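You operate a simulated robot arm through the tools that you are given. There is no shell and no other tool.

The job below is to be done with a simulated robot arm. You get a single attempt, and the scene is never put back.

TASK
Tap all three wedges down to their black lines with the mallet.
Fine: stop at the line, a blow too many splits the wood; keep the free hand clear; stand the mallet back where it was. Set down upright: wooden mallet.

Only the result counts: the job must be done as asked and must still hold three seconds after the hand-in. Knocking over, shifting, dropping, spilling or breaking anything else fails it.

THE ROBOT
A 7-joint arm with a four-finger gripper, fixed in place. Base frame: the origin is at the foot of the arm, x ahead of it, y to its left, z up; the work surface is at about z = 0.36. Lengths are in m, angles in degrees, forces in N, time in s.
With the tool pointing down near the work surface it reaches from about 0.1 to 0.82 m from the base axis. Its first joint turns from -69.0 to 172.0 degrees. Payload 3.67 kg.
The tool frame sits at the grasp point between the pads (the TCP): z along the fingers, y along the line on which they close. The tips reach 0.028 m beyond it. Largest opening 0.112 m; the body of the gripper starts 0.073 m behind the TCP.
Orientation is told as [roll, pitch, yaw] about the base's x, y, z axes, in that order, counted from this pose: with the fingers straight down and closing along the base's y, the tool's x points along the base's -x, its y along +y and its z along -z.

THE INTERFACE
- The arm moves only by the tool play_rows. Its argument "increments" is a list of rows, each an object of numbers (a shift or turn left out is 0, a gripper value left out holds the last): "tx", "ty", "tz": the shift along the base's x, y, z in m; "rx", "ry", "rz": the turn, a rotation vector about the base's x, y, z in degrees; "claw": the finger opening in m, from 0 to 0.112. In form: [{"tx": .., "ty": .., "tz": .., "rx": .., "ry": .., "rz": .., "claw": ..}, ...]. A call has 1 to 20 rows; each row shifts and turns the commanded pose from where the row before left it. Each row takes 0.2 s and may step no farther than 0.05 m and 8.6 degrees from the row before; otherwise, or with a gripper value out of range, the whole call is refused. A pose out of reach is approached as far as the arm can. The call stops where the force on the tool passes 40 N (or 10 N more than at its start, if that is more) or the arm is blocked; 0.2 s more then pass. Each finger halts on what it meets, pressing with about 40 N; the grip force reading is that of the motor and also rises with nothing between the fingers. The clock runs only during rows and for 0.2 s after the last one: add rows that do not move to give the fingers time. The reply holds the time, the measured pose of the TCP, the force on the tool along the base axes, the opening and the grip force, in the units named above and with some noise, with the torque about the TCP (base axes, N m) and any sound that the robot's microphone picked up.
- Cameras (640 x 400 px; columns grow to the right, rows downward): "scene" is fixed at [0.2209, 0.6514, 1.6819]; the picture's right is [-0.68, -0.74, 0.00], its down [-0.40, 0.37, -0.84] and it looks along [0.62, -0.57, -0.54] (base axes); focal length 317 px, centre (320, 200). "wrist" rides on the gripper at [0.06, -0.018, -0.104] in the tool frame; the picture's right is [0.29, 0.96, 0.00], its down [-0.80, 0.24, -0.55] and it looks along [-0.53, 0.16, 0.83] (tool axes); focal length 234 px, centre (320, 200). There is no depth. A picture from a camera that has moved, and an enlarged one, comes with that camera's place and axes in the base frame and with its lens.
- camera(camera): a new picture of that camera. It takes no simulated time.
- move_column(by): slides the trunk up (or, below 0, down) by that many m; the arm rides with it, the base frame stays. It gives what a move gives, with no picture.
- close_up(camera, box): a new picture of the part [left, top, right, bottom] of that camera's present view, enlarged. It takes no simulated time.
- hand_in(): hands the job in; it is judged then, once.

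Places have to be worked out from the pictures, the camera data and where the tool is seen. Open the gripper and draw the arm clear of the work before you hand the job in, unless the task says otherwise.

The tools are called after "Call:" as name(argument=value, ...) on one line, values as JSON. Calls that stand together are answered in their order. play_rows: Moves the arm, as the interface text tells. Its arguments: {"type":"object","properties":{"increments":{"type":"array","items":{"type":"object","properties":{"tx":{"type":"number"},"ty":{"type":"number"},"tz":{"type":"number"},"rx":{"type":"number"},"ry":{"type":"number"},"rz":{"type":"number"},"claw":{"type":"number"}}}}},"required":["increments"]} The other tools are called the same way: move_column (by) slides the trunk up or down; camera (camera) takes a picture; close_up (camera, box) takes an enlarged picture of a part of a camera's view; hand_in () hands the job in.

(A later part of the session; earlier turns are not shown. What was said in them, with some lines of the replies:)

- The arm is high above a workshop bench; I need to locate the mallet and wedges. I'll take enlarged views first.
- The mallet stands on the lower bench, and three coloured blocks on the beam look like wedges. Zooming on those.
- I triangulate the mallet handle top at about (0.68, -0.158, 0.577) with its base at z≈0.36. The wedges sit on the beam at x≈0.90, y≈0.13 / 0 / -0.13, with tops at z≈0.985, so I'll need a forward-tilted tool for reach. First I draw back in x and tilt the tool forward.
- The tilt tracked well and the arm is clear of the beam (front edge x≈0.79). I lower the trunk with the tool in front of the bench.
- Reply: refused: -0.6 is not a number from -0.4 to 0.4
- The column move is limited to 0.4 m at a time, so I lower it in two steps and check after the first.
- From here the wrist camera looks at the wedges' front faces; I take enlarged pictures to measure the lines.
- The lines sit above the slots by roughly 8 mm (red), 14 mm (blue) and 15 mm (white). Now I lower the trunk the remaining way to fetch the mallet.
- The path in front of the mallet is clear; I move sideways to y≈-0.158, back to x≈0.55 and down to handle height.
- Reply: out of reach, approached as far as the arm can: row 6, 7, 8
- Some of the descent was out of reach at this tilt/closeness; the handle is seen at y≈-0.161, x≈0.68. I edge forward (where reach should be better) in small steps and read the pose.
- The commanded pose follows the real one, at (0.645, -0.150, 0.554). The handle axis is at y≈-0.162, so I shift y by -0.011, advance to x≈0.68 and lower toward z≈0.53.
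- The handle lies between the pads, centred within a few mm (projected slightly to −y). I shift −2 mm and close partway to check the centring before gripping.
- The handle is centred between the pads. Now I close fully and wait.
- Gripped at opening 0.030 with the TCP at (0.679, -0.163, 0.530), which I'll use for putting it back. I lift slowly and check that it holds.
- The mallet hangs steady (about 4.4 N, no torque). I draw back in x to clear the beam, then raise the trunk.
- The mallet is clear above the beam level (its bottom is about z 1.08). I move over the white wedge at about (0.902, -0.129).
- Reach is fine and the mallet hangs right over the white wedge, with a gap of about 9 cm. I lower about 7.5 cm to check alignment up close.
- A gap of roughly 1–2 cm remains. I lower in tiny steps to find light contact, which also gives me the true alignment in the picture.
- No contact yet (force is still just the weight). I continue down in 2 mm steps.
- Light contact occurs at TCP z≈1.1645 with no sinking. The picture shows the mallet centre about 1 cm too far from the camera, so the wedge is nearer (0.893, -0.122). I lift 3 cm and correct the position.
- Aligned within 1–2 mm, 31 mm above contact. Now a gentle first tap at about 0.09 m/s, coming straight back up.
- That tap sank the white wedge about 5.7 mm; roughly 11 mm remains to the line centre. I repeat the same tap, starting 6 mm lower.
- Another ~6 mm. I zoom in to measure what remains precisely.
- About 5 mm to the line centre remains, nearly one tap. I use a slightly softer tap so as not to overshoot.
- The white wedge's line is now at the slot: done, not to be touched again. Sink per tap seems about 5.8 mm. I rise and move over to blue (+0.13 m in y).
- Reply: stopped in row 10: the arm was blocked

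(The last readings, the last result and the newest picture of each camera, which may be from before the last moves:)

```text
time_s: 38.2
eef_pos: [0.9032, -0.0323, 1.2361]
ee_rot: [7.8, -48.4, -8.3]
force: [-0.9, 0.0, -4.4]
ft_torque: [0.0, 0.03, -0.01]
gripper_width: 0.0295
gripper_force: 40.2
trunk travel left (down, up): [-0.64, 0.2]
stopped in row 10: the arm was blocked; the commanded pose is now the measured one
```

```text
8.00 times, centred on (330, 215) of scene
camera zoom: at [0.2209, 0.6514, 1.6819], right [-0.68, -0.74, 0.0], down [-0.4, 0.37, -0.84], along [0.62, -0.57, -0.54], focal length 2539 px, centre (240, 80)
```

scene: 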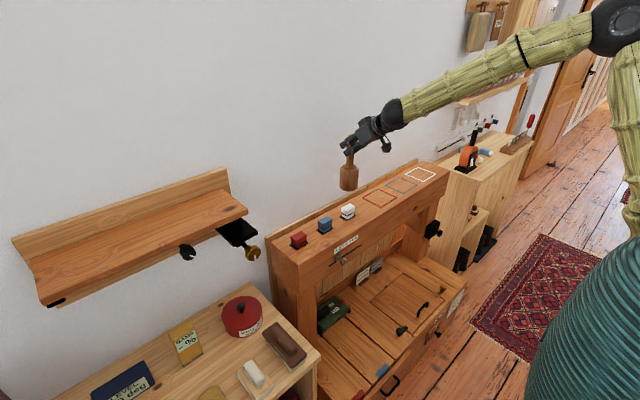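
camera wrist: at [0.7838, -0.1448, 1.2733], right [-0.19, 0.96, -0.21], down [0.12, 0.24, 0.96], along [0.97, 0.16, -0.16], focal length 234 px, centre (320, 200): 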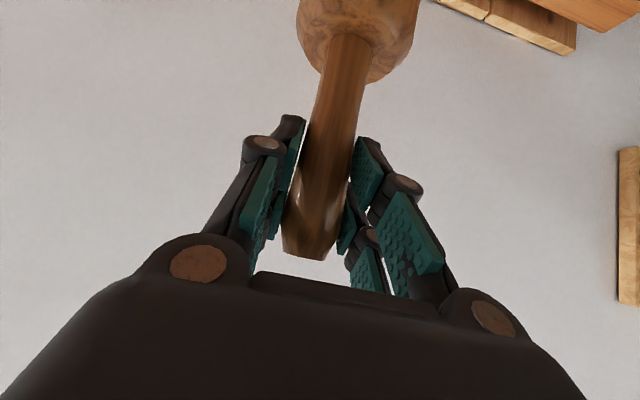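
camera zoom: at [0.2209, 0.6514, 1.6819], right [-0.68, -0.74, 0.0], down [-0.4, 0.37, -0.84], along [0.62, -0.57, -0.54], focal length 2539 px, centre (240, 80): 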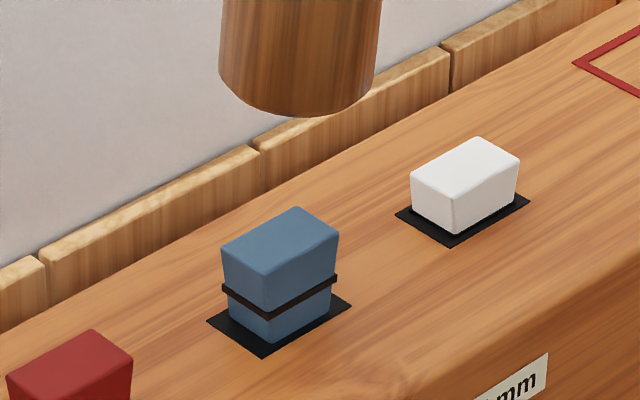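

The arm was blocked partway and the tool got rotated a bit. I look at the whole scene before doing anything.

Call:
camera(camera="scene")

Call:
close_up(camera="scene", box=[320, 0, 640, 200])

Call:
camera(camera="wrist")

```text
taken
```

scene: 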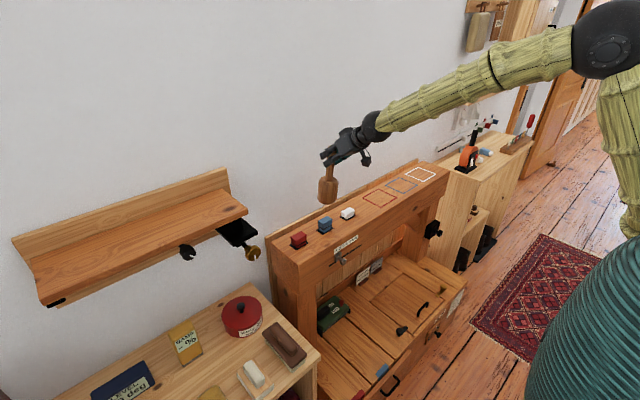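

```text
2.00 times, centred on (480, 100) of scene
camera zoom: at [0.2209, 0.6514, 1.6819], right [-0.68, -0.74, 0.0], down [-0.4, 0.37, -0.84], along [0.62, -0.57, -0.54], focal length 635 px, centre (0, 400)
```

zoom: 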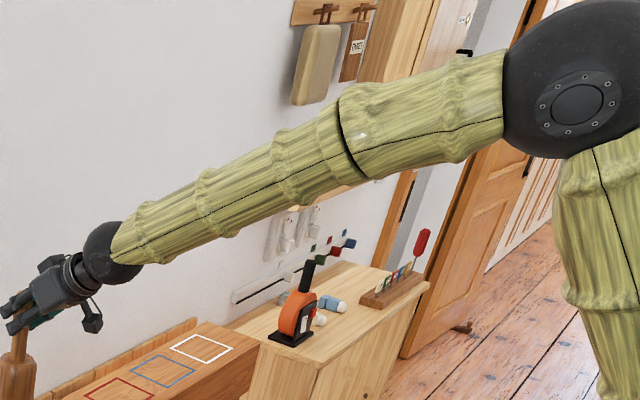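

```text
taken
camera wrist: at [0.7828, -0.0469, 1.2577], right [-0.15, 0.98, -0.13], down [0.12, 0.15, 0.98], along [0.98, 0.13, -0.14], focal length 234 px, centre (320, 200)
```

wrist: 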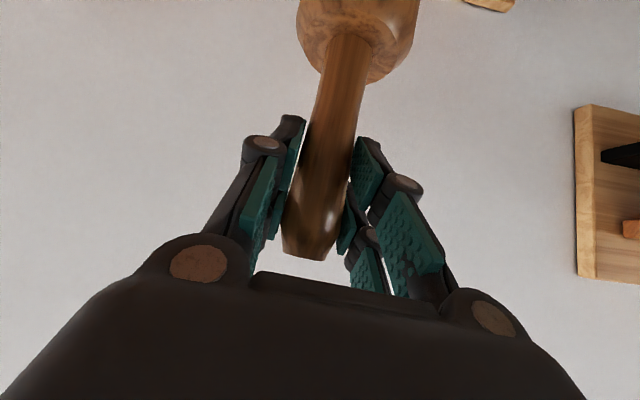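

Most likely a joint limit was reached: the forearm comes from −y while the tool is held pointing straight +x. The mallet is tilted ~5°. I back off in −y, undo the tilt, and then yaw the tool to the left, which should suit the forearm's direction.

Call:
play_rows(increments=[{"ty": -0.02, "rx": -2.6, "rz": 1.2}, {"ty": -0.02, "rx": -2.6, "rz": 1.3}, {"ty": -0.01}, {}, {}])

```text
time_s: 39.4
eef_pos: [0.9047, -0.0797, 1.2344]
ee_rot: [-0.4, -48.7, 0.5]
force: [-0.1, -0.7, -4.7]
ft_torque: [-0.02, 0.02, 0.01]
gripper_width: 0.0295
gripper_force: 39.8
trunk travel left (down, up): [-0.64, 0.2]
```

Orientation is restored. Now I yaw the tool +24° about the mallet's own axis and see if it follows.

Call:
play_rows(increments=[{"rz": 6}, {"rz": 6}, {"rz": 6}, {"rz": 6}, {}, {}])

```text
time_s: 40.8
eef_pos: [0.9013, -0.0821, 1.2345]
ee_rot: [-0.3, -48.8, 24.6]
force: [0.3, -0.6, -4.8]
ft_torque: [0.0, 0.03, 0.03]
gripper_width: 0.0297
gripper_force: 39.9
trunk travel left (down, up): [-0.64, 0.2]
```

It followed. Now I move toward blue in small steps, also correcting the small pitch error, and watch the readings.

Call:
play_rows(increments=[{"tx": -0.004, "rx": -0.33, "ry": 0.73}, {"tx": -0.004, "ty": 0.02}, {"ty": 0.02}, {"ty": 0.02}, {}])

```text
time_s: 42.0
eef_pos: [0.8945, -0.022, 1.2359]
ee_rot: [-0.3, -48.0, 24.4]
force: [-0.5, -0.3, -4.5]
ft_torque: [0.0, 0.04, 0.02]
gripper_width: 0.0299
gripper_force: 40.0
trunk travel left (down, up): [-0.64, 0.2]
```

Call:
play_rows(increments=[{"ty": 0.015}, {"ty": 0.014}, {}, {}])

Call:
close_up(camera="scene", box=[300, 180, 360, 230])

Call:
camera(camera="scene")

```text
time_s: 43.0
eef_pos: [0.8944, 0.0082, 1.2342]
ee_rot: [-0.4, -47.9, 24.4]
force: [-0.3, 0.1, -3.7]
ft_torque: [0.0, 0.06, -0.03]
gripper_width: 0.0298
gripper_force: 40.2
trunk travel left (down, up): [-0.64, 0.2]
```

```text
8.00 times, centred on (330, 205) of scene
camera zoom: at [0.2209, 0.6514, 1.6819], right [-0.68, -0.74, 0.0], down [-0.4, 0.37, -0.84], along [0.62, -0.57, -0.54], focal length 2539 px, centre (240, 160)
```

zoom: 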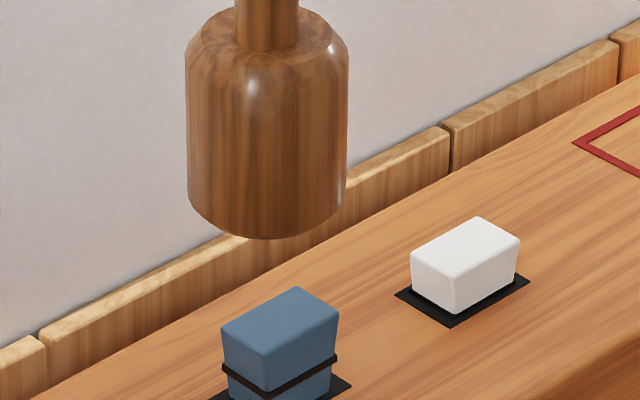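

```text
taken
```

scene: 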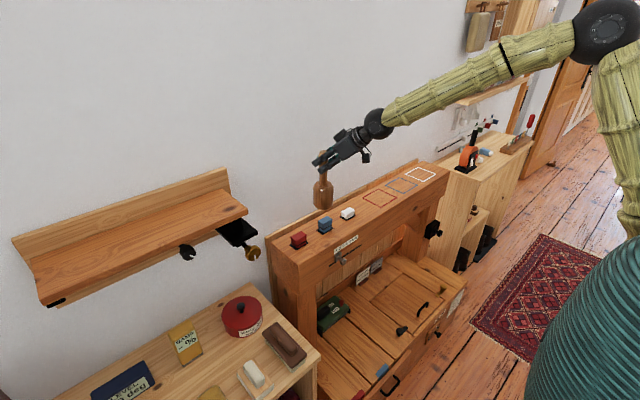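

The arm moved freely. The picture shows I need about 6 mm along the image right, i.e. (-0.004, -0.005). I correct this and descend to ~3 cm above contact.

Call:
play_rows(increments=[{"tx": -0.004, "ty": -0.005}, {"tz": -0.02}, {"tz": -0.017}, {}, {}])

Call:
close_up(camera="scene", box=[302, 200, 352, 240])

```text
time_s: 44.2
eef_pos: [0.8904, 0.0027, 1.1952]
ee_rot: [-0.4, -48.0, 24.5]
force: [0.5, 0.1, -5.6]
ft_torque: [-0.01, 0.0, 0.0]
gripper_width: 0.0298
gripper_force: 39.9
trunk travel left (down, up): [-0.64, 0.2]
```

```text
10.00 times, centred on (327, 220) of scene
camera zoom: at [0.2209, 0.6514, 1.6819], right [-0.68, -0.74, 0.0], down [-0.4, 0.37, -0.84], along [0.62, -0.57, -0.54], focal length 3174 px, centre (250, 0)
```

zoom: 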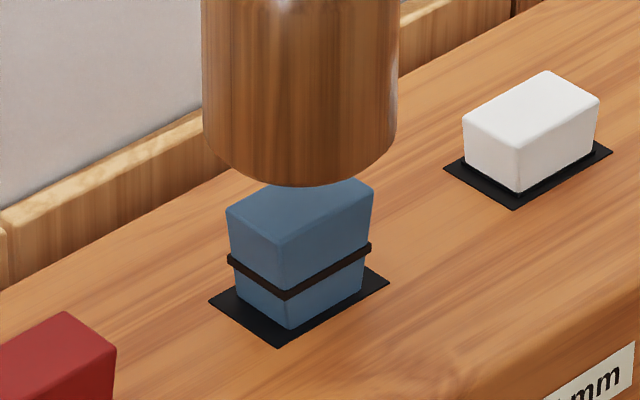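

Well aligned over blue, which needs about 16.6 mm (≈3 taps). I try a softer tap (0.06 m/s) to learn how sink depends on strength.

Call:
play_rows(increments=[{"tz": -0.012}, {"tz": -0.012}, {"tz": -0.012}, {"tz": 0.02}, {"tz": 0.016}, {}])

Call:
close_up(camera="scene", box=[302, 200, 352, 240])

```text
time_s: 45.6
eef_pos: [0.8887, 0.0039, 1.198]
ee_rot: [-0.3, -47.9, 24.5]
force: [0.3, 0.6, -4.8]
ft_torque: [0.0, 0.04, 0.03]
gripper_width: 0.0296
gripper_force: 40.3
trunk travel left (down, up): [-0.64, 0.2]
```

```text
10.00 times, centred on (327, 220) of scene
camera zoom: at [0.2209, 0.6514, 1.6819], right [-0.68, -0.74, 0.0], down [-0.4, 0.37, -0.84], along [0.62, -0.57, -0.54], focal length 3174 px, centre (250, 0)
```

zoom: 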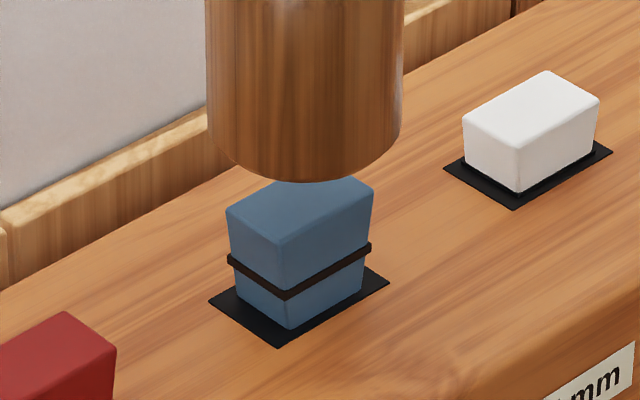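

The softer tap didn't move it, so there's a threshold. I use the 0.09 m/s tap that worked.

Call:
play_rows(increments=[{"tz": -0.018}, {"tz": -0.018}, {"tz": 0.02}, {"tz": 0.016}, {}])

Call:
close_up(camera="scene", box=[302, 200, 352, 240])

```text
time_s: 46.8
eef_pos: [0.891, 0.0032, 1.1985]
ee_rot: [-0.4, -47.9, 24.4]
force: [0.1, 0.1, -5.4]
ft_torque: [-0.02, 0.0, 0.0]
gripper_width: 0.0296
gripper_force: 39.9
trunk travel left (down, up): [-0.64, 0.2]
```

```text
10.00 times, centred on (327, 220) of scene
camera zoom: at [0.2209, 0.6514, 1.6819], right [-0.68, -0.74, 0.0], down [-0.4, 0.37, -0.84], along [0.62, -0.57, -0.54], focal length 3174 px, centre (250, 0)
```

zoom: 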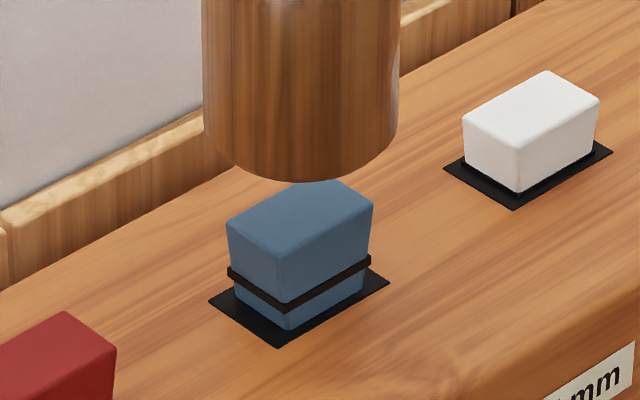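

It sank ~5.8 mm again. Next tap starts 6 mm lower.

Call:
play_rows(increments=[{"tz": -0.006}, {}, {"tz": -0.018}, {"tz": -0.018}, {"tz": 0.02}, {"tz": 0.016}, {}])

Call:
close_up(camera="scene", box=[302, 200, 352, 240])

Call:
close_up(camera="scene", box=[316, 216, 338, 232])

```text
time_s: 48.4
eef_pos: [0.8899, 0.0046, 1.1917]
ee_rot: [-0.3, -48.0, 24.5]
force: [0.0, -0.3, -4.4]
ft_torque: [-0.02, 0.02, -0.01]
gripper_width: 0.0296
gripper_force: 40.0
trunk travel left (down, up): [-0.64, 0.2]
```

```text
10.00 times, centred on (327, 220) of scene
camera zoom: at [0.2209, 0.6514, 1.6819], right [-0.68, -0.74, 0.0], down [-0.4, 0.37, -0.84], along [0.62, -0.57, -0.54], focal length 3174 px, centre (250, 0)
```

zoom: 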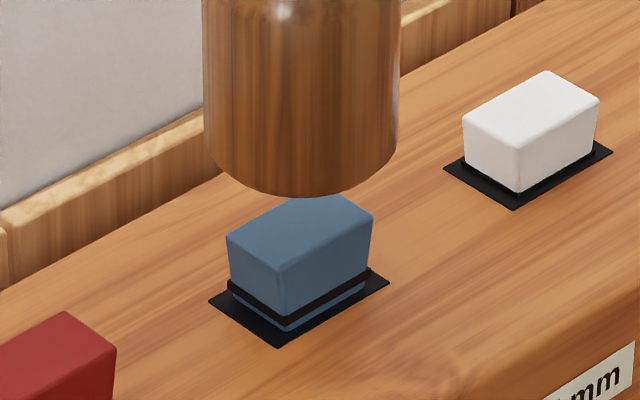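

```text
16.00 times, centred on (327, 224) of scene
camera zoom: at [0.2209, 0.6514, 1.6819], right [-0.68, -0.74, 0.0], down [-0.4, 0.37, -0.84], along [0.62, -0.57, -0.54], focal length 5078 px, centre (208, -184)
```

zoom: 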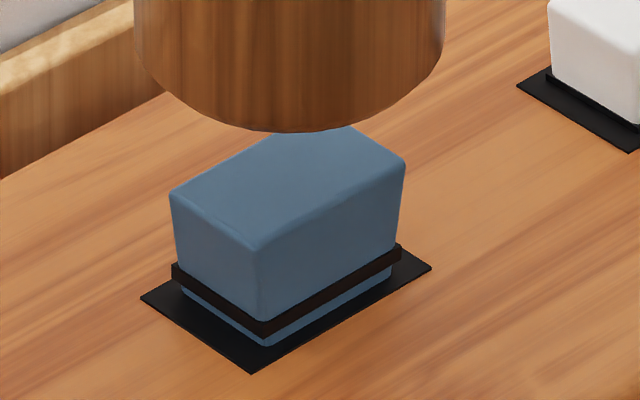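

Blue is now in the same state white was in before its last tap (line bottom ~2.5 mm above). One final, slightly softer tap as with white.

Call:
play_rows(increments=[{"tz": -0.008}, {}, {"tz": -0.0165}, {"tz": -0.0165}, {"tz": 0.02}, {"tz": 0.016}, {}])

Call:
close_up(camera="scene", box=[316, 216, 338, 232])

```text
time_s: 50.0
eef_pos: [0.8893, 0.0041, 1.1866]
ee_rot: [-0.4, -48.0, 24.5]
force: [0.4, 0.3, -4.3]
ft_torque: [0.0, -0.01, -0.01]
gripper_width: 0.0296
gripper_force: 39.7
trunk travel left (down, up): [-0.64, 0.2]
```

```text
16.00 times, centred on (327, 224) of scene
camera zoom: at [0.2209, 0.6514, 1.6819], right [-0.68, -0.74, 0.0], down [-0.4, 0.37, -0.84], along [0.62, -0.57, -0.54], focal length 5078 px, centre (208, -184)
```

zoom: 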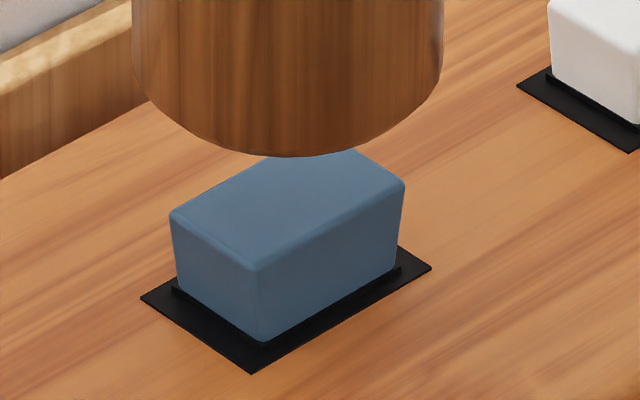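

Blue's line is at its slot: done. I rise and move to red (y≈0.13), adding more yaw along the way, in small steps.

Call:
play_rows(increments=[{"tz": 0.025}, {"tz": 0.025}, {"ty": 0.02, "rz": 3}, {"ty": 0.02, "rz": 3}, {"ty": 0.02, "rz": 3}, {"ty": 0.02}, {}])

Call:
close_up(camera="scene", box=[288, 231, 312, 249])

```text
time_s: 51.6
eef_pos: [0.8889, 0.0823, 1.2363]
ee_rot: [-0.3, -48.0, 33.3]
force: [0.2, -1.3, -4.2]
ft_torque: [0.05, 0.04, 0.01]
gripper_width: 0.0298
gripper_force: 40.4
trunk travel left (down, up): [-0.64, 0.2]
```

```text
16.00 times, centred on (300, 240) of scene
camera zoom: at [0.2209, 0.6514, 1.6819], right [-0.68, -0.74, 0.0], down [-0.4, 0.37, -0.84], along [0.62, -0.57, -0.54], focal length 5078 px, centre (640, -440)
```

zoom: 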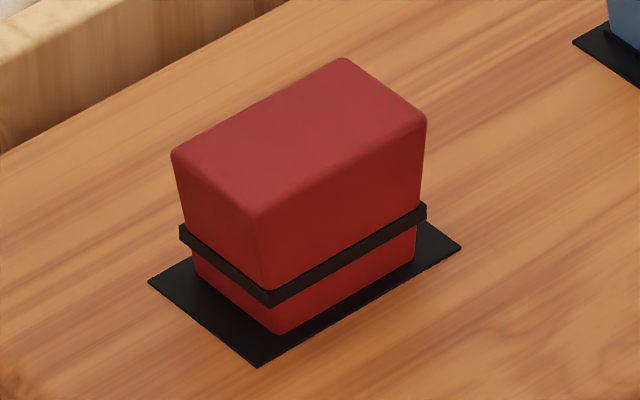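

Red's line bottom is ~7 mm above the slot (two taps). I finish moving over red.

Call:
play_rows(increments=[{"ty": 0.02}, {"ty": 0.02}, {"ty": 0.009}, {}, {}])

Call:
close_up(camera="scene", box=[270, 195, 330, 255])

Call:
camera(camera="scene")

```text
time_s: 52.8
eef_pos: [0.8903, 0.1331, 1.2374]
ee_rot: [-0.4, -48.0, 33.6]
force: [-0.5, -0.3, -3.9]
ft_torque: [0.03, 0.0, 0.0]
gripper_width: 0.0296
gripper_force: 39.9
trunk travel left (down, up): [-0.64, 0.2]
```

```text
6.67 times, centred on (300, 225) of scene
camera zoom: at [0.2209, 0.6514, 1.6819], right [-0.68, -0.74, 0.0], down [-0.4, 0.37, -0.84], along [0.62, -0.57, -0.54], focal length 2116 px, centre (453, 33)
```

zoom: 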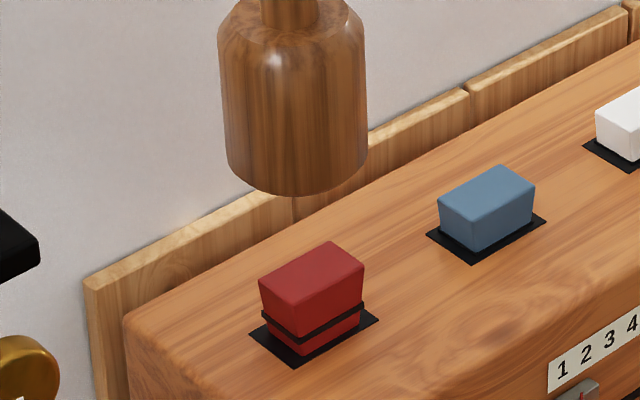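

```text
taken
```

scene: 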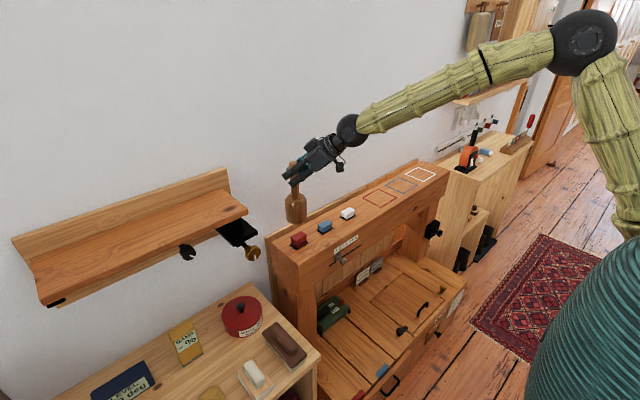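

Alignment is good apart from ~3.5 mm along the image right. I correct it and descend to ~3 cm above red.

Call:
play_rows(increments=[{"tx": -0.0025, "ty": -0.0027}, {"tz": -0.025}, {"tz": -0.025}, {}, {}])

Call:
close_up(camera="scene", box=[280, 220, 320, 252])

```text
time_s: 54.0
eef_pos: [0.8867, 0.1303, 1.1858]
ee_rot: [-0.4, -47.9, 33.6]
force: [0.5, -0.1, -4.2]
ft_torque: [-0.01, 0.02, -0.01]
gripper_width: 0.0296
gripper_force: 40.3
trunk travel left (down, up): [-0.64, 0.2]
```

```text
12.50 times, centred on (300, 236) of scene
camera zoom: at [0.2209, 0.6514, 1.6819], right [-0.68, -0.74, 0.0], down [-0.4, 0.37, -0.84], along [0.62, -0.57, -0.54], focal length 3967 px, centre (570, -250)
```

zoom: 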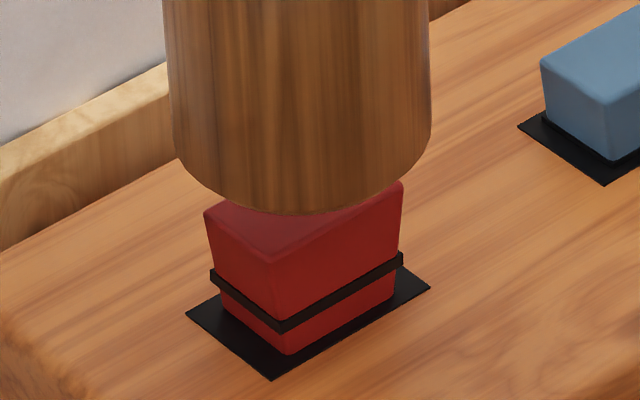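

Centred over red. First tap at a moderately soft strength (0.075 m/s).

Call:
play_rows(increments=[{"tz": -0.004}, {}, {"tz": -0.015}, {"tz": -0.015}, {"tz": 0.02}, {"tz": 0.014}, {}])

Call:
close_up(camera="scene", box=[288, 231, 312, 249])

```text
time_s: 55.6
eef_pos: [0.8882, 0.1312, 1.1862]
ee_rot: [-0.4, -48.0, 33.5]
force: [0.3, 0.5, -3.9]
ft_torque: [-0.02, 0.01, 0.0]
gripper_width: 0.0297
gripper_force: 39.9
trunk travel left (down, up): [-0.64, 0.2]
```

```text
16.00 times, centred on (300, 240) of scene
camera zoom: at [0.2209, 0.6514, 1.6819], right [-0.68, -0.74, 0.0], down [-0.4, 0.37, -0.84], along [0.62, -0.57, -0.54], focal length 5078 px, centre (640, -440)
```

zoom: 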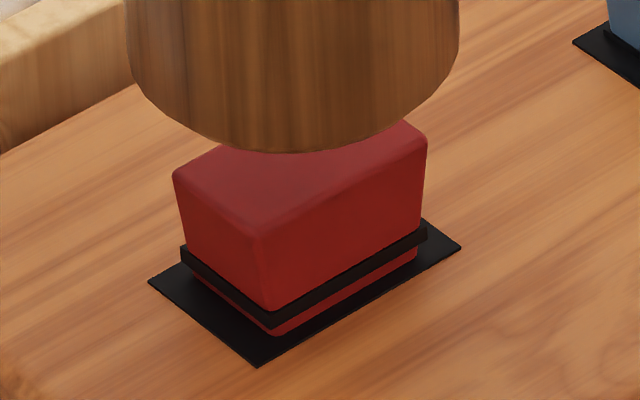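

Sank ~5.5 mm; the line bottom is ~2 mm above, essentially the same as the others before their final tap. One last identical tap.

Call:
play_rows(increments=[{"tz": -0.01}, {}, {"tz": -0.015}, {"tz": -0.015}, {"tz": 0.02}, {"tz": 0.02}, {}])

Call:
close_up(camera="scene", box=[288, 231, 312, 249])

```text
time_s: 57.2
eef_pos: [0.8871, 0.1317, 1.187]
ee_rot: [-0.4, -47.9, 33.6]
force: [0.6, 0.4, -4.6]
ft_torque: [0.02, 0.03, 0.0]
gripper_width: 0.0297
gripper_force: 40.2
trunk travel left (down, up): [-0.64, 0.2]
```

```text
16.00 times, centred on (300, 240) of scene
camera zoom: at [0.2209, 0.6514, 1.6819], right [-0.68, -0.74, 0.0], down [-0.4, 0.37, -0.84], along [0.62, -0.57, -0.54], focal length 5078 px, centre (640, -440)
```

zoom: 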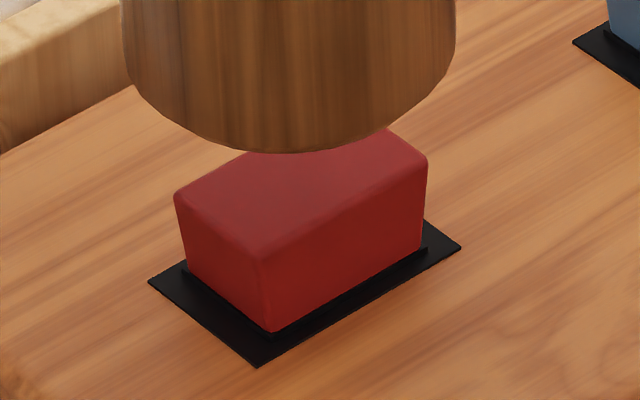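

Red's line is at its slot too; all three wedges are done. Now I rise and retrace the path, unwinding the yaw while moving back to −y.

Call:
play_rows(increments=[{"tz": 0.025}, {"tz": 0.025}, {"ty": -0.03, "tx": -0.01}, {"ty": -0.03, "tx": -0.01}, {"ty": -0.03, "tx": -0.01, "rz": -3}, {"ty": -0.03, "tx": -0.01, "rz": -3}, {"ty": -0.03, "tx": -0.01, "rz": -3}, {"ty": -0.03, "tx": -0.01, "rz": -4}, {"ty": -0.03, "tx": -0.01, "rz": -4}, {"ty": -0.03, "tx": -0.01, "rz": -4}, {"ty": -0.03, "tx": -0.01, "rz": -4}, {"ty": -0.025, "tx": -0.01, "rz": -4}, {"tx": -0.02, "rz": -4.5}, {}, {}])

Call:
camera(camera="scene")

Call:
close_up(camera="scene", box=[280, 195, 370, 255])

```text
time_s: 60.4
eef_pos: [0.7673, -0.1659, 1.2376]
ee_rot: [-0.5, -48.0, 0.1]
force: [0.4, 0.7, -3.6]
ft_torque: [-0.02, 0.02, -0.05]
gripper_width: 0.0298
gripper_force: 40.0
trunk travel left (down, up): [-0.64, 0.2]
```

```text
taken
```

scene: 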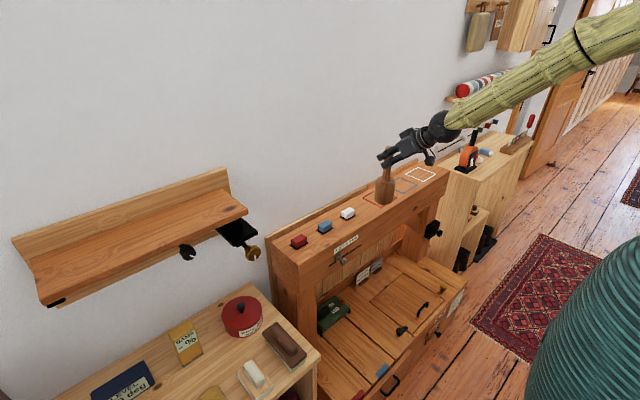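

```text
6.67 times, centred on (325, 225) of scene
camera zoom: at [0.2209, 0.6514, 1.6819], right [-0.68, -0.74, 0.0], down [-0.4, 0.37, -0.84], along [0.62, -0.57, -0.54], focal length 2116 px, centre (287, 33)
```

zoom: 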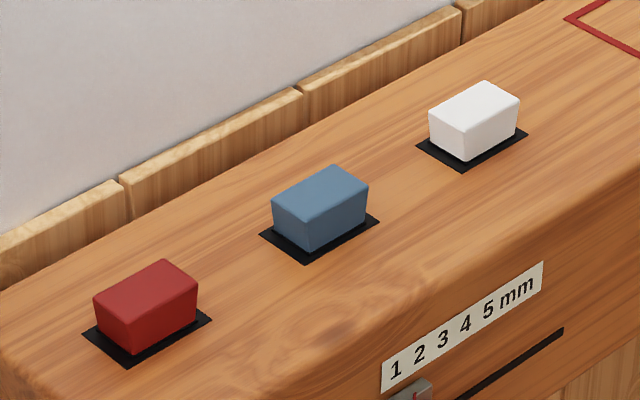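

All three wedges are flush at their lines. I retract to x≈0.60 and lower the trunk.

Call:
play_rows(increments=[{"tx": -0.04}, {"tx": -0.04}, {"tx": -0.04}, {"tx": -0.04}, {"tx": -0.007, "ty": 0.002}, {}, {}])

Call:
move_column(by=-0.32)

Call:
move_column(by=-0.3)

Call:
camera(camera="scene")

```text
time_s: 62.0
eef_pos: [0.7335, -0.1614, 1.2365]
ee_rot: [0.0, -48.5, -0.1]
force: [-0.2, -0.5, -5.1]
ft_torque: [-0.01, 0.05, 0.0]
gripper_width: 0.0295
gripper_force: 40.0
out of reach, approached as far as the arm can: row 1, 2, 3, 4, 5
trunk travel left (down, up): [-0.64, 0.2]
```

```text
time_s: 65.2
eef_pos: [0.7343, -0.1602, 0.9175]
ee_rot: [0.0, -48.6, 0.0]
force: [0.7, 0.5, -4.9]
ft_torque: [0.01, 0.02, 0.02]
gripper_width: 0.0297
gripper_force: 40.6
trunk travel left (down, up): [-0.32, 0.52]
```

```text
time_s: 68.2
eef_pos: [0.7358, -0.1606, 0.6167]
ee_rot: [-0.1, -48.7, 0.0]
force: [-0.4, -0.5, -4.9]
ft_torque: [0.01, 0.01, 0.0]
gripper_width: 0.0297
gripper_force: 39.7
trunk travel left (down, up): [-0.02, 0.82]
```

```text
taken
```

scene: 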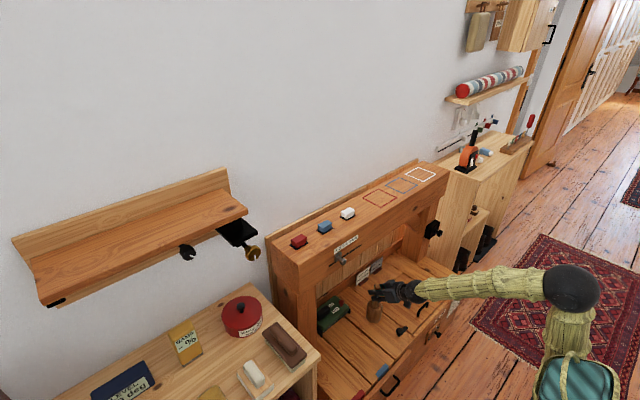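

The retraction in x had stopped at 0.73 (a limit in this arm posture), but the column descent stayed clear with forces normal. I should not batch these. Now I move back in x toward 0.68 in small steps.

Call:
play_rows(increments=[{"tx": -0.015}, {"tx": -0.015}, {}])

Call:
close_up(camera="scene", box=[320, 220, 480, 340])

```text
time_s: 69.0
eef_pos: [0.7058, -0.1602, 0.6166]
ee_rot: [0.0, -48.4, 0.0]
force: [0.3, 0.0, -3.8]
ft_torque: [-0.03, 0.03, -0.01]
gripper_width: 0.0296
gripper_force: 40.3
out of reach, approached as far as the arm can: row 1
trunk travel left (down, up): [-0.02, 0.82]
```

```text
3.33 times, centred on (400, 280) of scene
camera zoom: at [0.2209, 0.6514, 1.6819], right [-0.68, -0.74, 0.0], down [-0.4, 0.37, -0.84], along [0.62, -0.57, -0.54], focal length 1058 px, centre (53, -67)
```

zoom: 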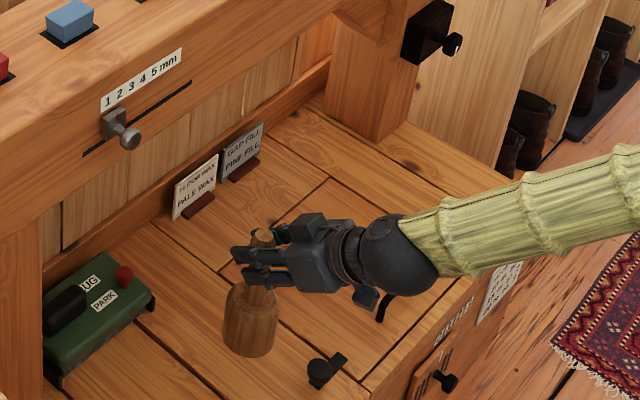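

It moves again, and nothing else has shifted. I continue to x≈0.679, y≈-0.163 and correct the 0.4° pitch.

Call:
play_rows(increments=[{"tx": -0.013, "ry": 0.4}, {"tx": -0.0135, "ty": -0.003}, {}, {}])

```text
time_s: 70.0
eef_pos: [0.6799, -0.1626, 0.6163]
ee_rot: [0.0, -48.3, 0.0]
force: [-0.4, 0.0, -5.0]
ft_torque: [0.0, 0.03, 0.02]
gripper_width: 0.0298
gripper_force: 39.6
trunk travel left (down, up): [-0.02, 0.82]
```

Position matches the pick-up spot. I lower to about 1 cm above the surface, with the last correction of pitch.

Call:
play_rows(increments=[{"tz": -0.02, "ry": 0.3}, {"tz": -0.02}, {"tz": -0.02}, {"tz": -0.014}, {}, {}])

Call:
close_up(camera="scene", box=[350, 280, 430, 350])

Call:
camera(camera="wrist")

```text
time_s: 71.4
eef_pos: [0.6802, -0.1646, 0.5449]
ee_rot: [0.0, -47.8, 0.1]
force: [0.3, 0.1, -4.7]
ft_torque: [-0.02, 0.01, -0.02]
gripper_width: 0.0296
gripper_force: 40.0
trunk travel left (down, up): [-0.02, 0.82]
```

```text
5.71 times, centred on (390, 315) of scene
camera zoom: at [0.2209, 0.6514, 1.6819], right [-0.68, -0.74, 0.0], down [-0.4, 0.37, -0.84], along [0.62, -0.57, -0.54], focal length 1814 px, centre (-80, -457)
```

zoom: 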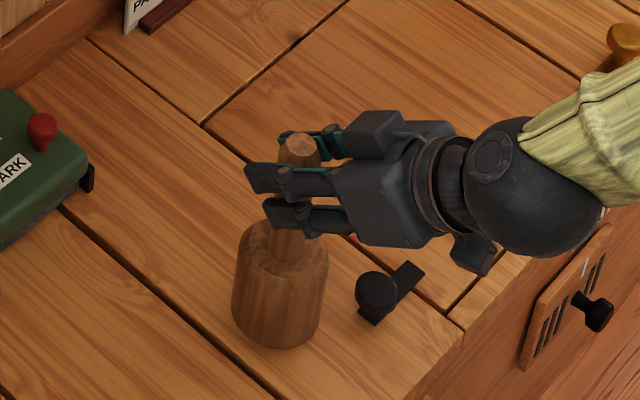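

```text
taken
camera wrist: at [0.5609, -0.1807, 0.5696], right [-0.19, 0.96, -0.21], down [0.12, 0.24, 0.96], along [0.97, 0.16, -0.17], focal length 234 px, centre (320, 200)
```

wrist: 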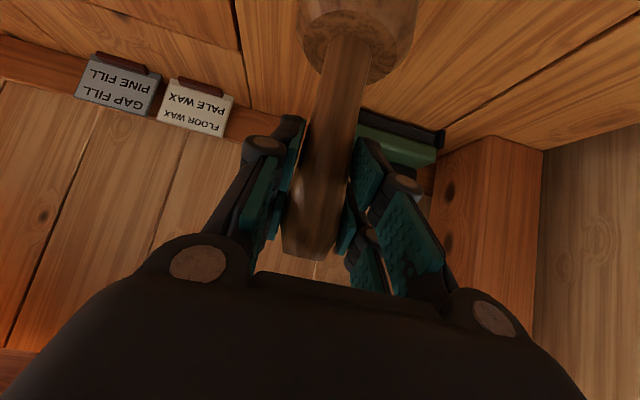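

The mallet sits in the grip just as it did at pick-up. I lower the last ~14 mm gently until touch-down.

Call:
play_rows(increments=[{"tz": -0.004}, {"tz": -0.004}, {"tz": -0.003}, {"tz": -0.002}, {}, {}])

```text
time_s: 72.8
eef_pos: [0.6792, -0.164, 0.5297]
ee_rot: [0.0, -47.8, -0.1]
force: [-0.6, -0.7, -3.9]
ft_torque: [0.02, 0.01, 0.0]
gripper_width: 0.0296
gripper_force: 40.2
trunk travel left (down, up): [-0.02, 0.82]
```

Call:
play_rows(increments=[{"tz": -0.001}, {"tz": -0.001}, {}, {}])

Call:
close_up(camera="scene", box=[350, 280, 430, 350])

```text
time_s: 73.8
eef_pos: [0.6785, -0.1645, 0.5295]
ee_rot: [0.0, -48.0, 0.0]
force: [-4.4, -3.7, 15.4]
ft_torque: [-0.55, -0.12, -0.12]
gripper_width: 0.0297
gripper_force: 40.0
trunk travel left (down, up): [-0.02, 0.82]
```

```text
5.71 times, centred on (390, 315) of scene
camera zoom: at [0.2209, 0.6514, 1.6819], right [-0.68, -0.74, 0.0], down [-0.4, 0.37, -0.84], along [0.62, -0.57, -0.54], focal length 1814 px, centre (-80, -457)
```

zoom: 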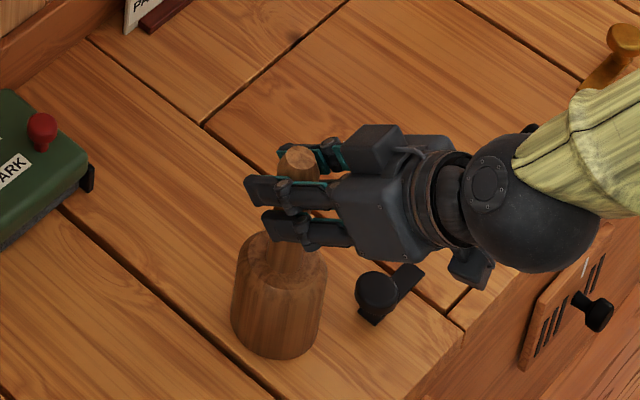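

Touch-down (15 N) at the same height and place as at pick-up. I ease off the press and open slowly.

Call:
play_rows(increments=[{"tz": 0.0025}, {}, {"claw": 0.034}, {"claw": 0.042}, {"claw": 0.06}, {"claw": 0.085}, {"claw": 0.11}, {}])

Call:
camera(camera="wrist")

Call:
close_up(camera="scene", box=[350, 280, 430, 350])

```text
time_s: 75.6
eef_pos: [0.678, -0.1641, 0.5321]
ee_rot: [0.1, -48.0, 0.0]
force: [0.5, -0.3, -1.5]
ft_torque: [-0.04, 0.0, -0.01]
gripper_width: 0.11
gripper_force: 0.1
trunk travel left (down, up): [-0.02, 0.82]
```

```text
taken
camera wrist: at [0.5604, -0.1817, 0.5566], right [-0.19, 0.96, -0.21], down [0.12, 0.24, 0.96], along [0.97, 0.16, -0.16], focal length 234 px, centre (320, 200)
```

wrist: 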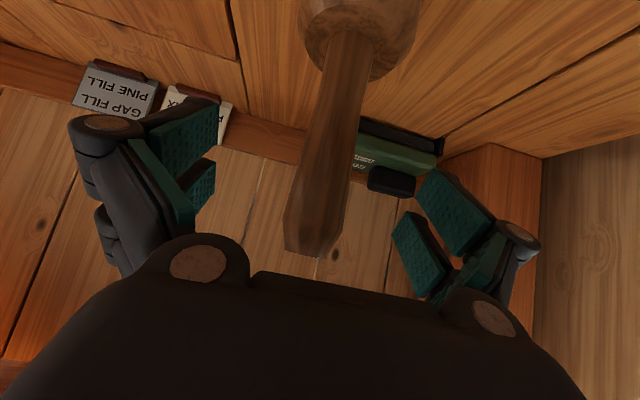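

```text
5.71 times, centred on (390, 315) of scene
camera zoom: at [0.2209, 0.6514, 1.6819], right [-0.68, -0.74, 0.0], down [-0.4, 0.37, -0.84], along [0.62, -0.57, -0.54], focal length 1814 px, centre (-80, -457)
```

zoom: 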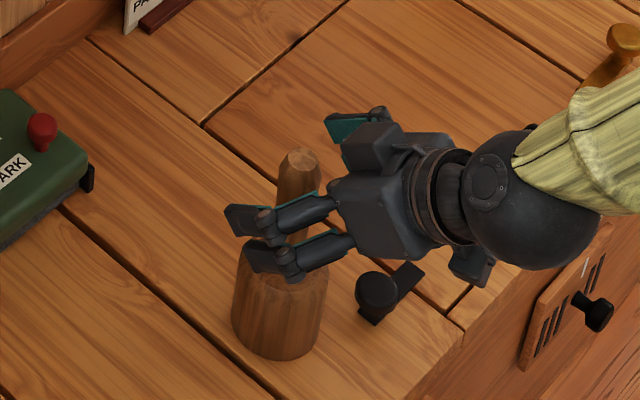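

The mallet stands upright on its spot. I withdraw straight back in small steps.

Call:
play_rows(increments=[{"tx": -0.015}, {"tx": -0.015}, {"tx": -0.015}, {}])

Call:
camera(camera="wrist")

```text
time_s: 76.6
eef_pos: [0.6333, -0.1638, 0.5333]
ee_rot: [0.0, -47.9, 0.0]
force: [-0.2, 0.3, 0.2]
ft_torque: [0.0, -0.03, -0.01]
gripper_width: 0.1101
gripper_force: 0.1
trunk travel left (down, up): [-0.02, 0.82]
```

```text
taken
camera wrist: at [0.5153, -0.1797, 0.5571], right [-0.19, 0.96, -0.21], down [0.12, 0.24, 0.96], along [0.97, 0.16, -0.17], focal length 234 px, centre (320, 200)
```

wrist: 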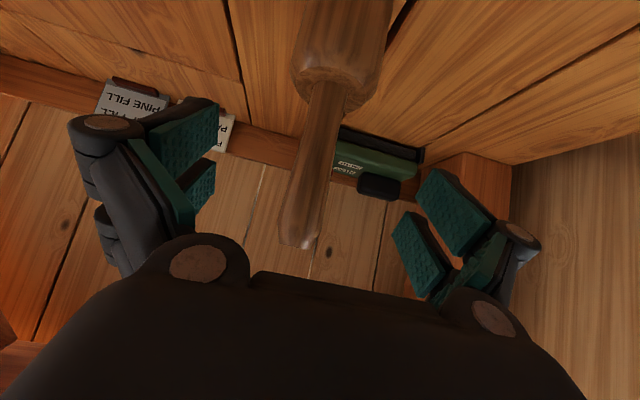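

The fingers are clear of the handle. I rise and back away.

Call:
play_rows(increments=[{"tz": 0.03, "tx": -0.01}, {"tz": 0.03, "tx": -0.01}, {"tz": 0.03, "tx": -0.005}, {"tz": 0.03}, {"tz": 0.03}, {}])

Call:
camera(camera="scene")

Call:
close_up(camera="scene", box=[350, 290, 430, 350])

Call:
close_up(camera="scene", box=[280, 195, 370, 255])

```text
time_s: 78.0
eef_pos: [0.6078, -0.1605, 0.6807]
ee_rot: [0.1, -48.0, 0.1]
force: [-0.5, 0.4, -0.1]
ft_torque: [0.02, 0.02, 0.02]
gripper_width: 0.1099
gripper_force: 0.0
trunk travel left (down, up): [-0.02, 0.82]
```

```text
taken
```

scene: 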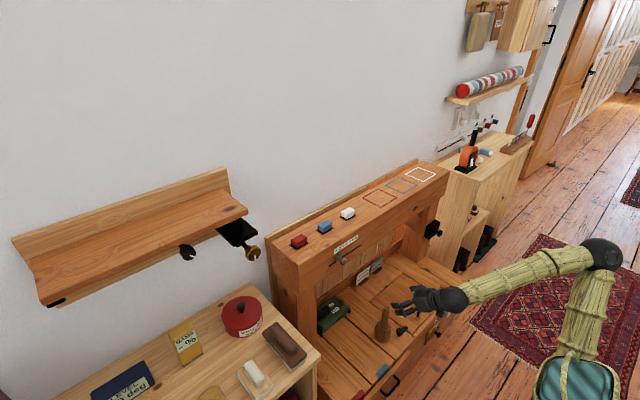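

```text
6.67 times, centred on (390, 320) of scene
camera zoom: at [0.2209, 0.6514, 1.6819], right [-0.68, -0.74, 0.0], down [-0.4, 0.37, -0.84], along [0.62, -0.57, -0.54], focal length 2116 px, centre (-147, -600)
```

zoom: 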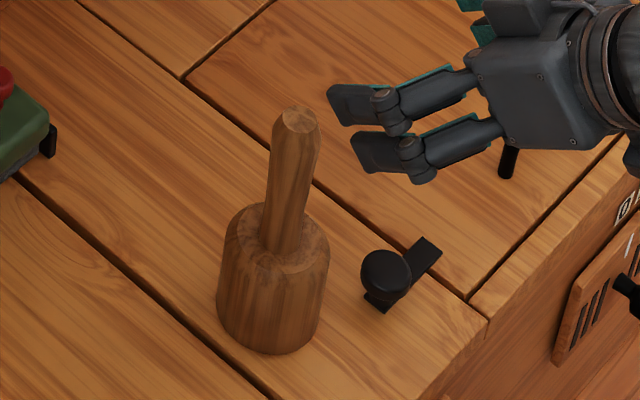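

```text
6.67 times, centred on (325, 225) of scene
camera zoom: at [0.2209, 0.6514, 1.6819], right [-0.68, -0.74, 0.0], down [-0.4, 0.37, -0.84], along [0.62, -0.57, -0.54], focal length 2116 px, centre (287, 33)
```

zoom: 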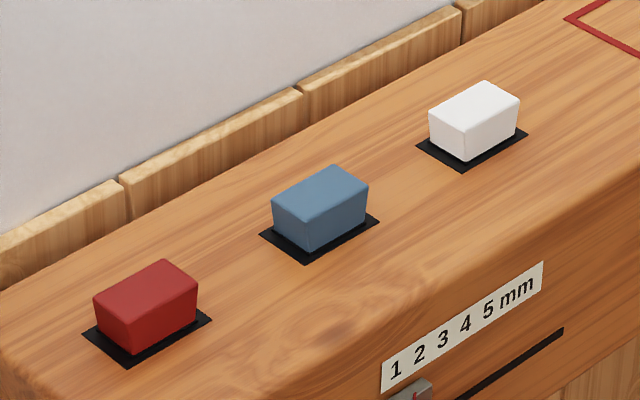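

The mallet is upright within a few mm of its original place, and the wedges are at their lines. I raise the trunk to draw the arm clear.

Call:
move_column(by=0.35)

Call:
camera(camera="scene")

Call:
close_up(camera="scene", box=[260, 160, 480, 400])

```text
time_s: 81.4
eef_pos: [0.6081, -0.1618, 1.0315]
ee_rot: [0.1, -48.0, 0.1]
force: [0.1, 0.5, -0.6]
ft_torque: [0.02, -0.03, 0.04]
gripper_width: 0.11
gripper_force: 0.0
trunk travel left (down, up): [-0.37, 0.47]
```

```text
taken
```

scene: 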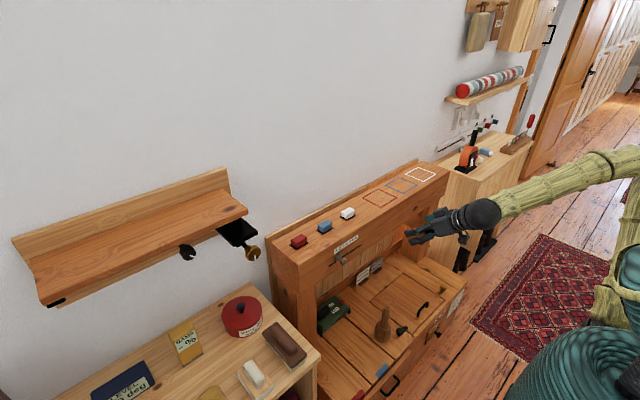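

```text
1.67 times, centred on (370, 280) of scene
camera zoom: at [0.2209, 0.6514, 1.6819], right [-0.68, -0.74, 0.0], down [-0.4, 0.37, -0.84], along [0.62, -0.57, -0.54], focal length 529 px, centre (237, 67)
```

zoom: 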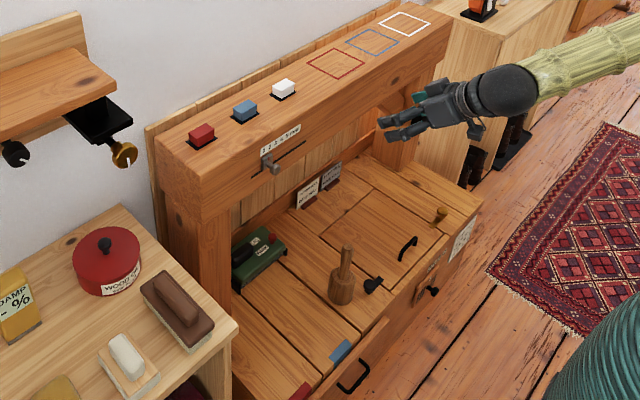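

Everything else is undisturbed, the gripper is open and the arm is clear. I hand the job in.

Call:
hand_in()

```text
The job is handed in.
```

I tapped all three wedges down until their black lines met the slots, and handed the job in. I haven't had a verdict back.

- **Wedges:** White and blue each took three taps that moved them, and red took two. Each of those taps sank a wedge by about 5.5–6 mm. A softer test tap on blue didn't move it. By my estimate from the pictures, the middle of each line ended within about 1 mm of the slot surface, a little below it. I saw no splitting.
- **Mallet:** It stands upright on the bench, about 5 mm at most from where it started, judging by the pictures.
- **Surroundings:** Nothing else looks shifted in the final pictures. The gripper was open and the arm clear of the work when I handed in.
- **Arm limits:** The arm got stuck once between white and blue, tilting the held mallet about 5°. I backed off, straightened it and turned the wrist before going on. On the way back it couldn't pull as far clear of the beam as I'd planned before I lowered it, but it touched nothing.
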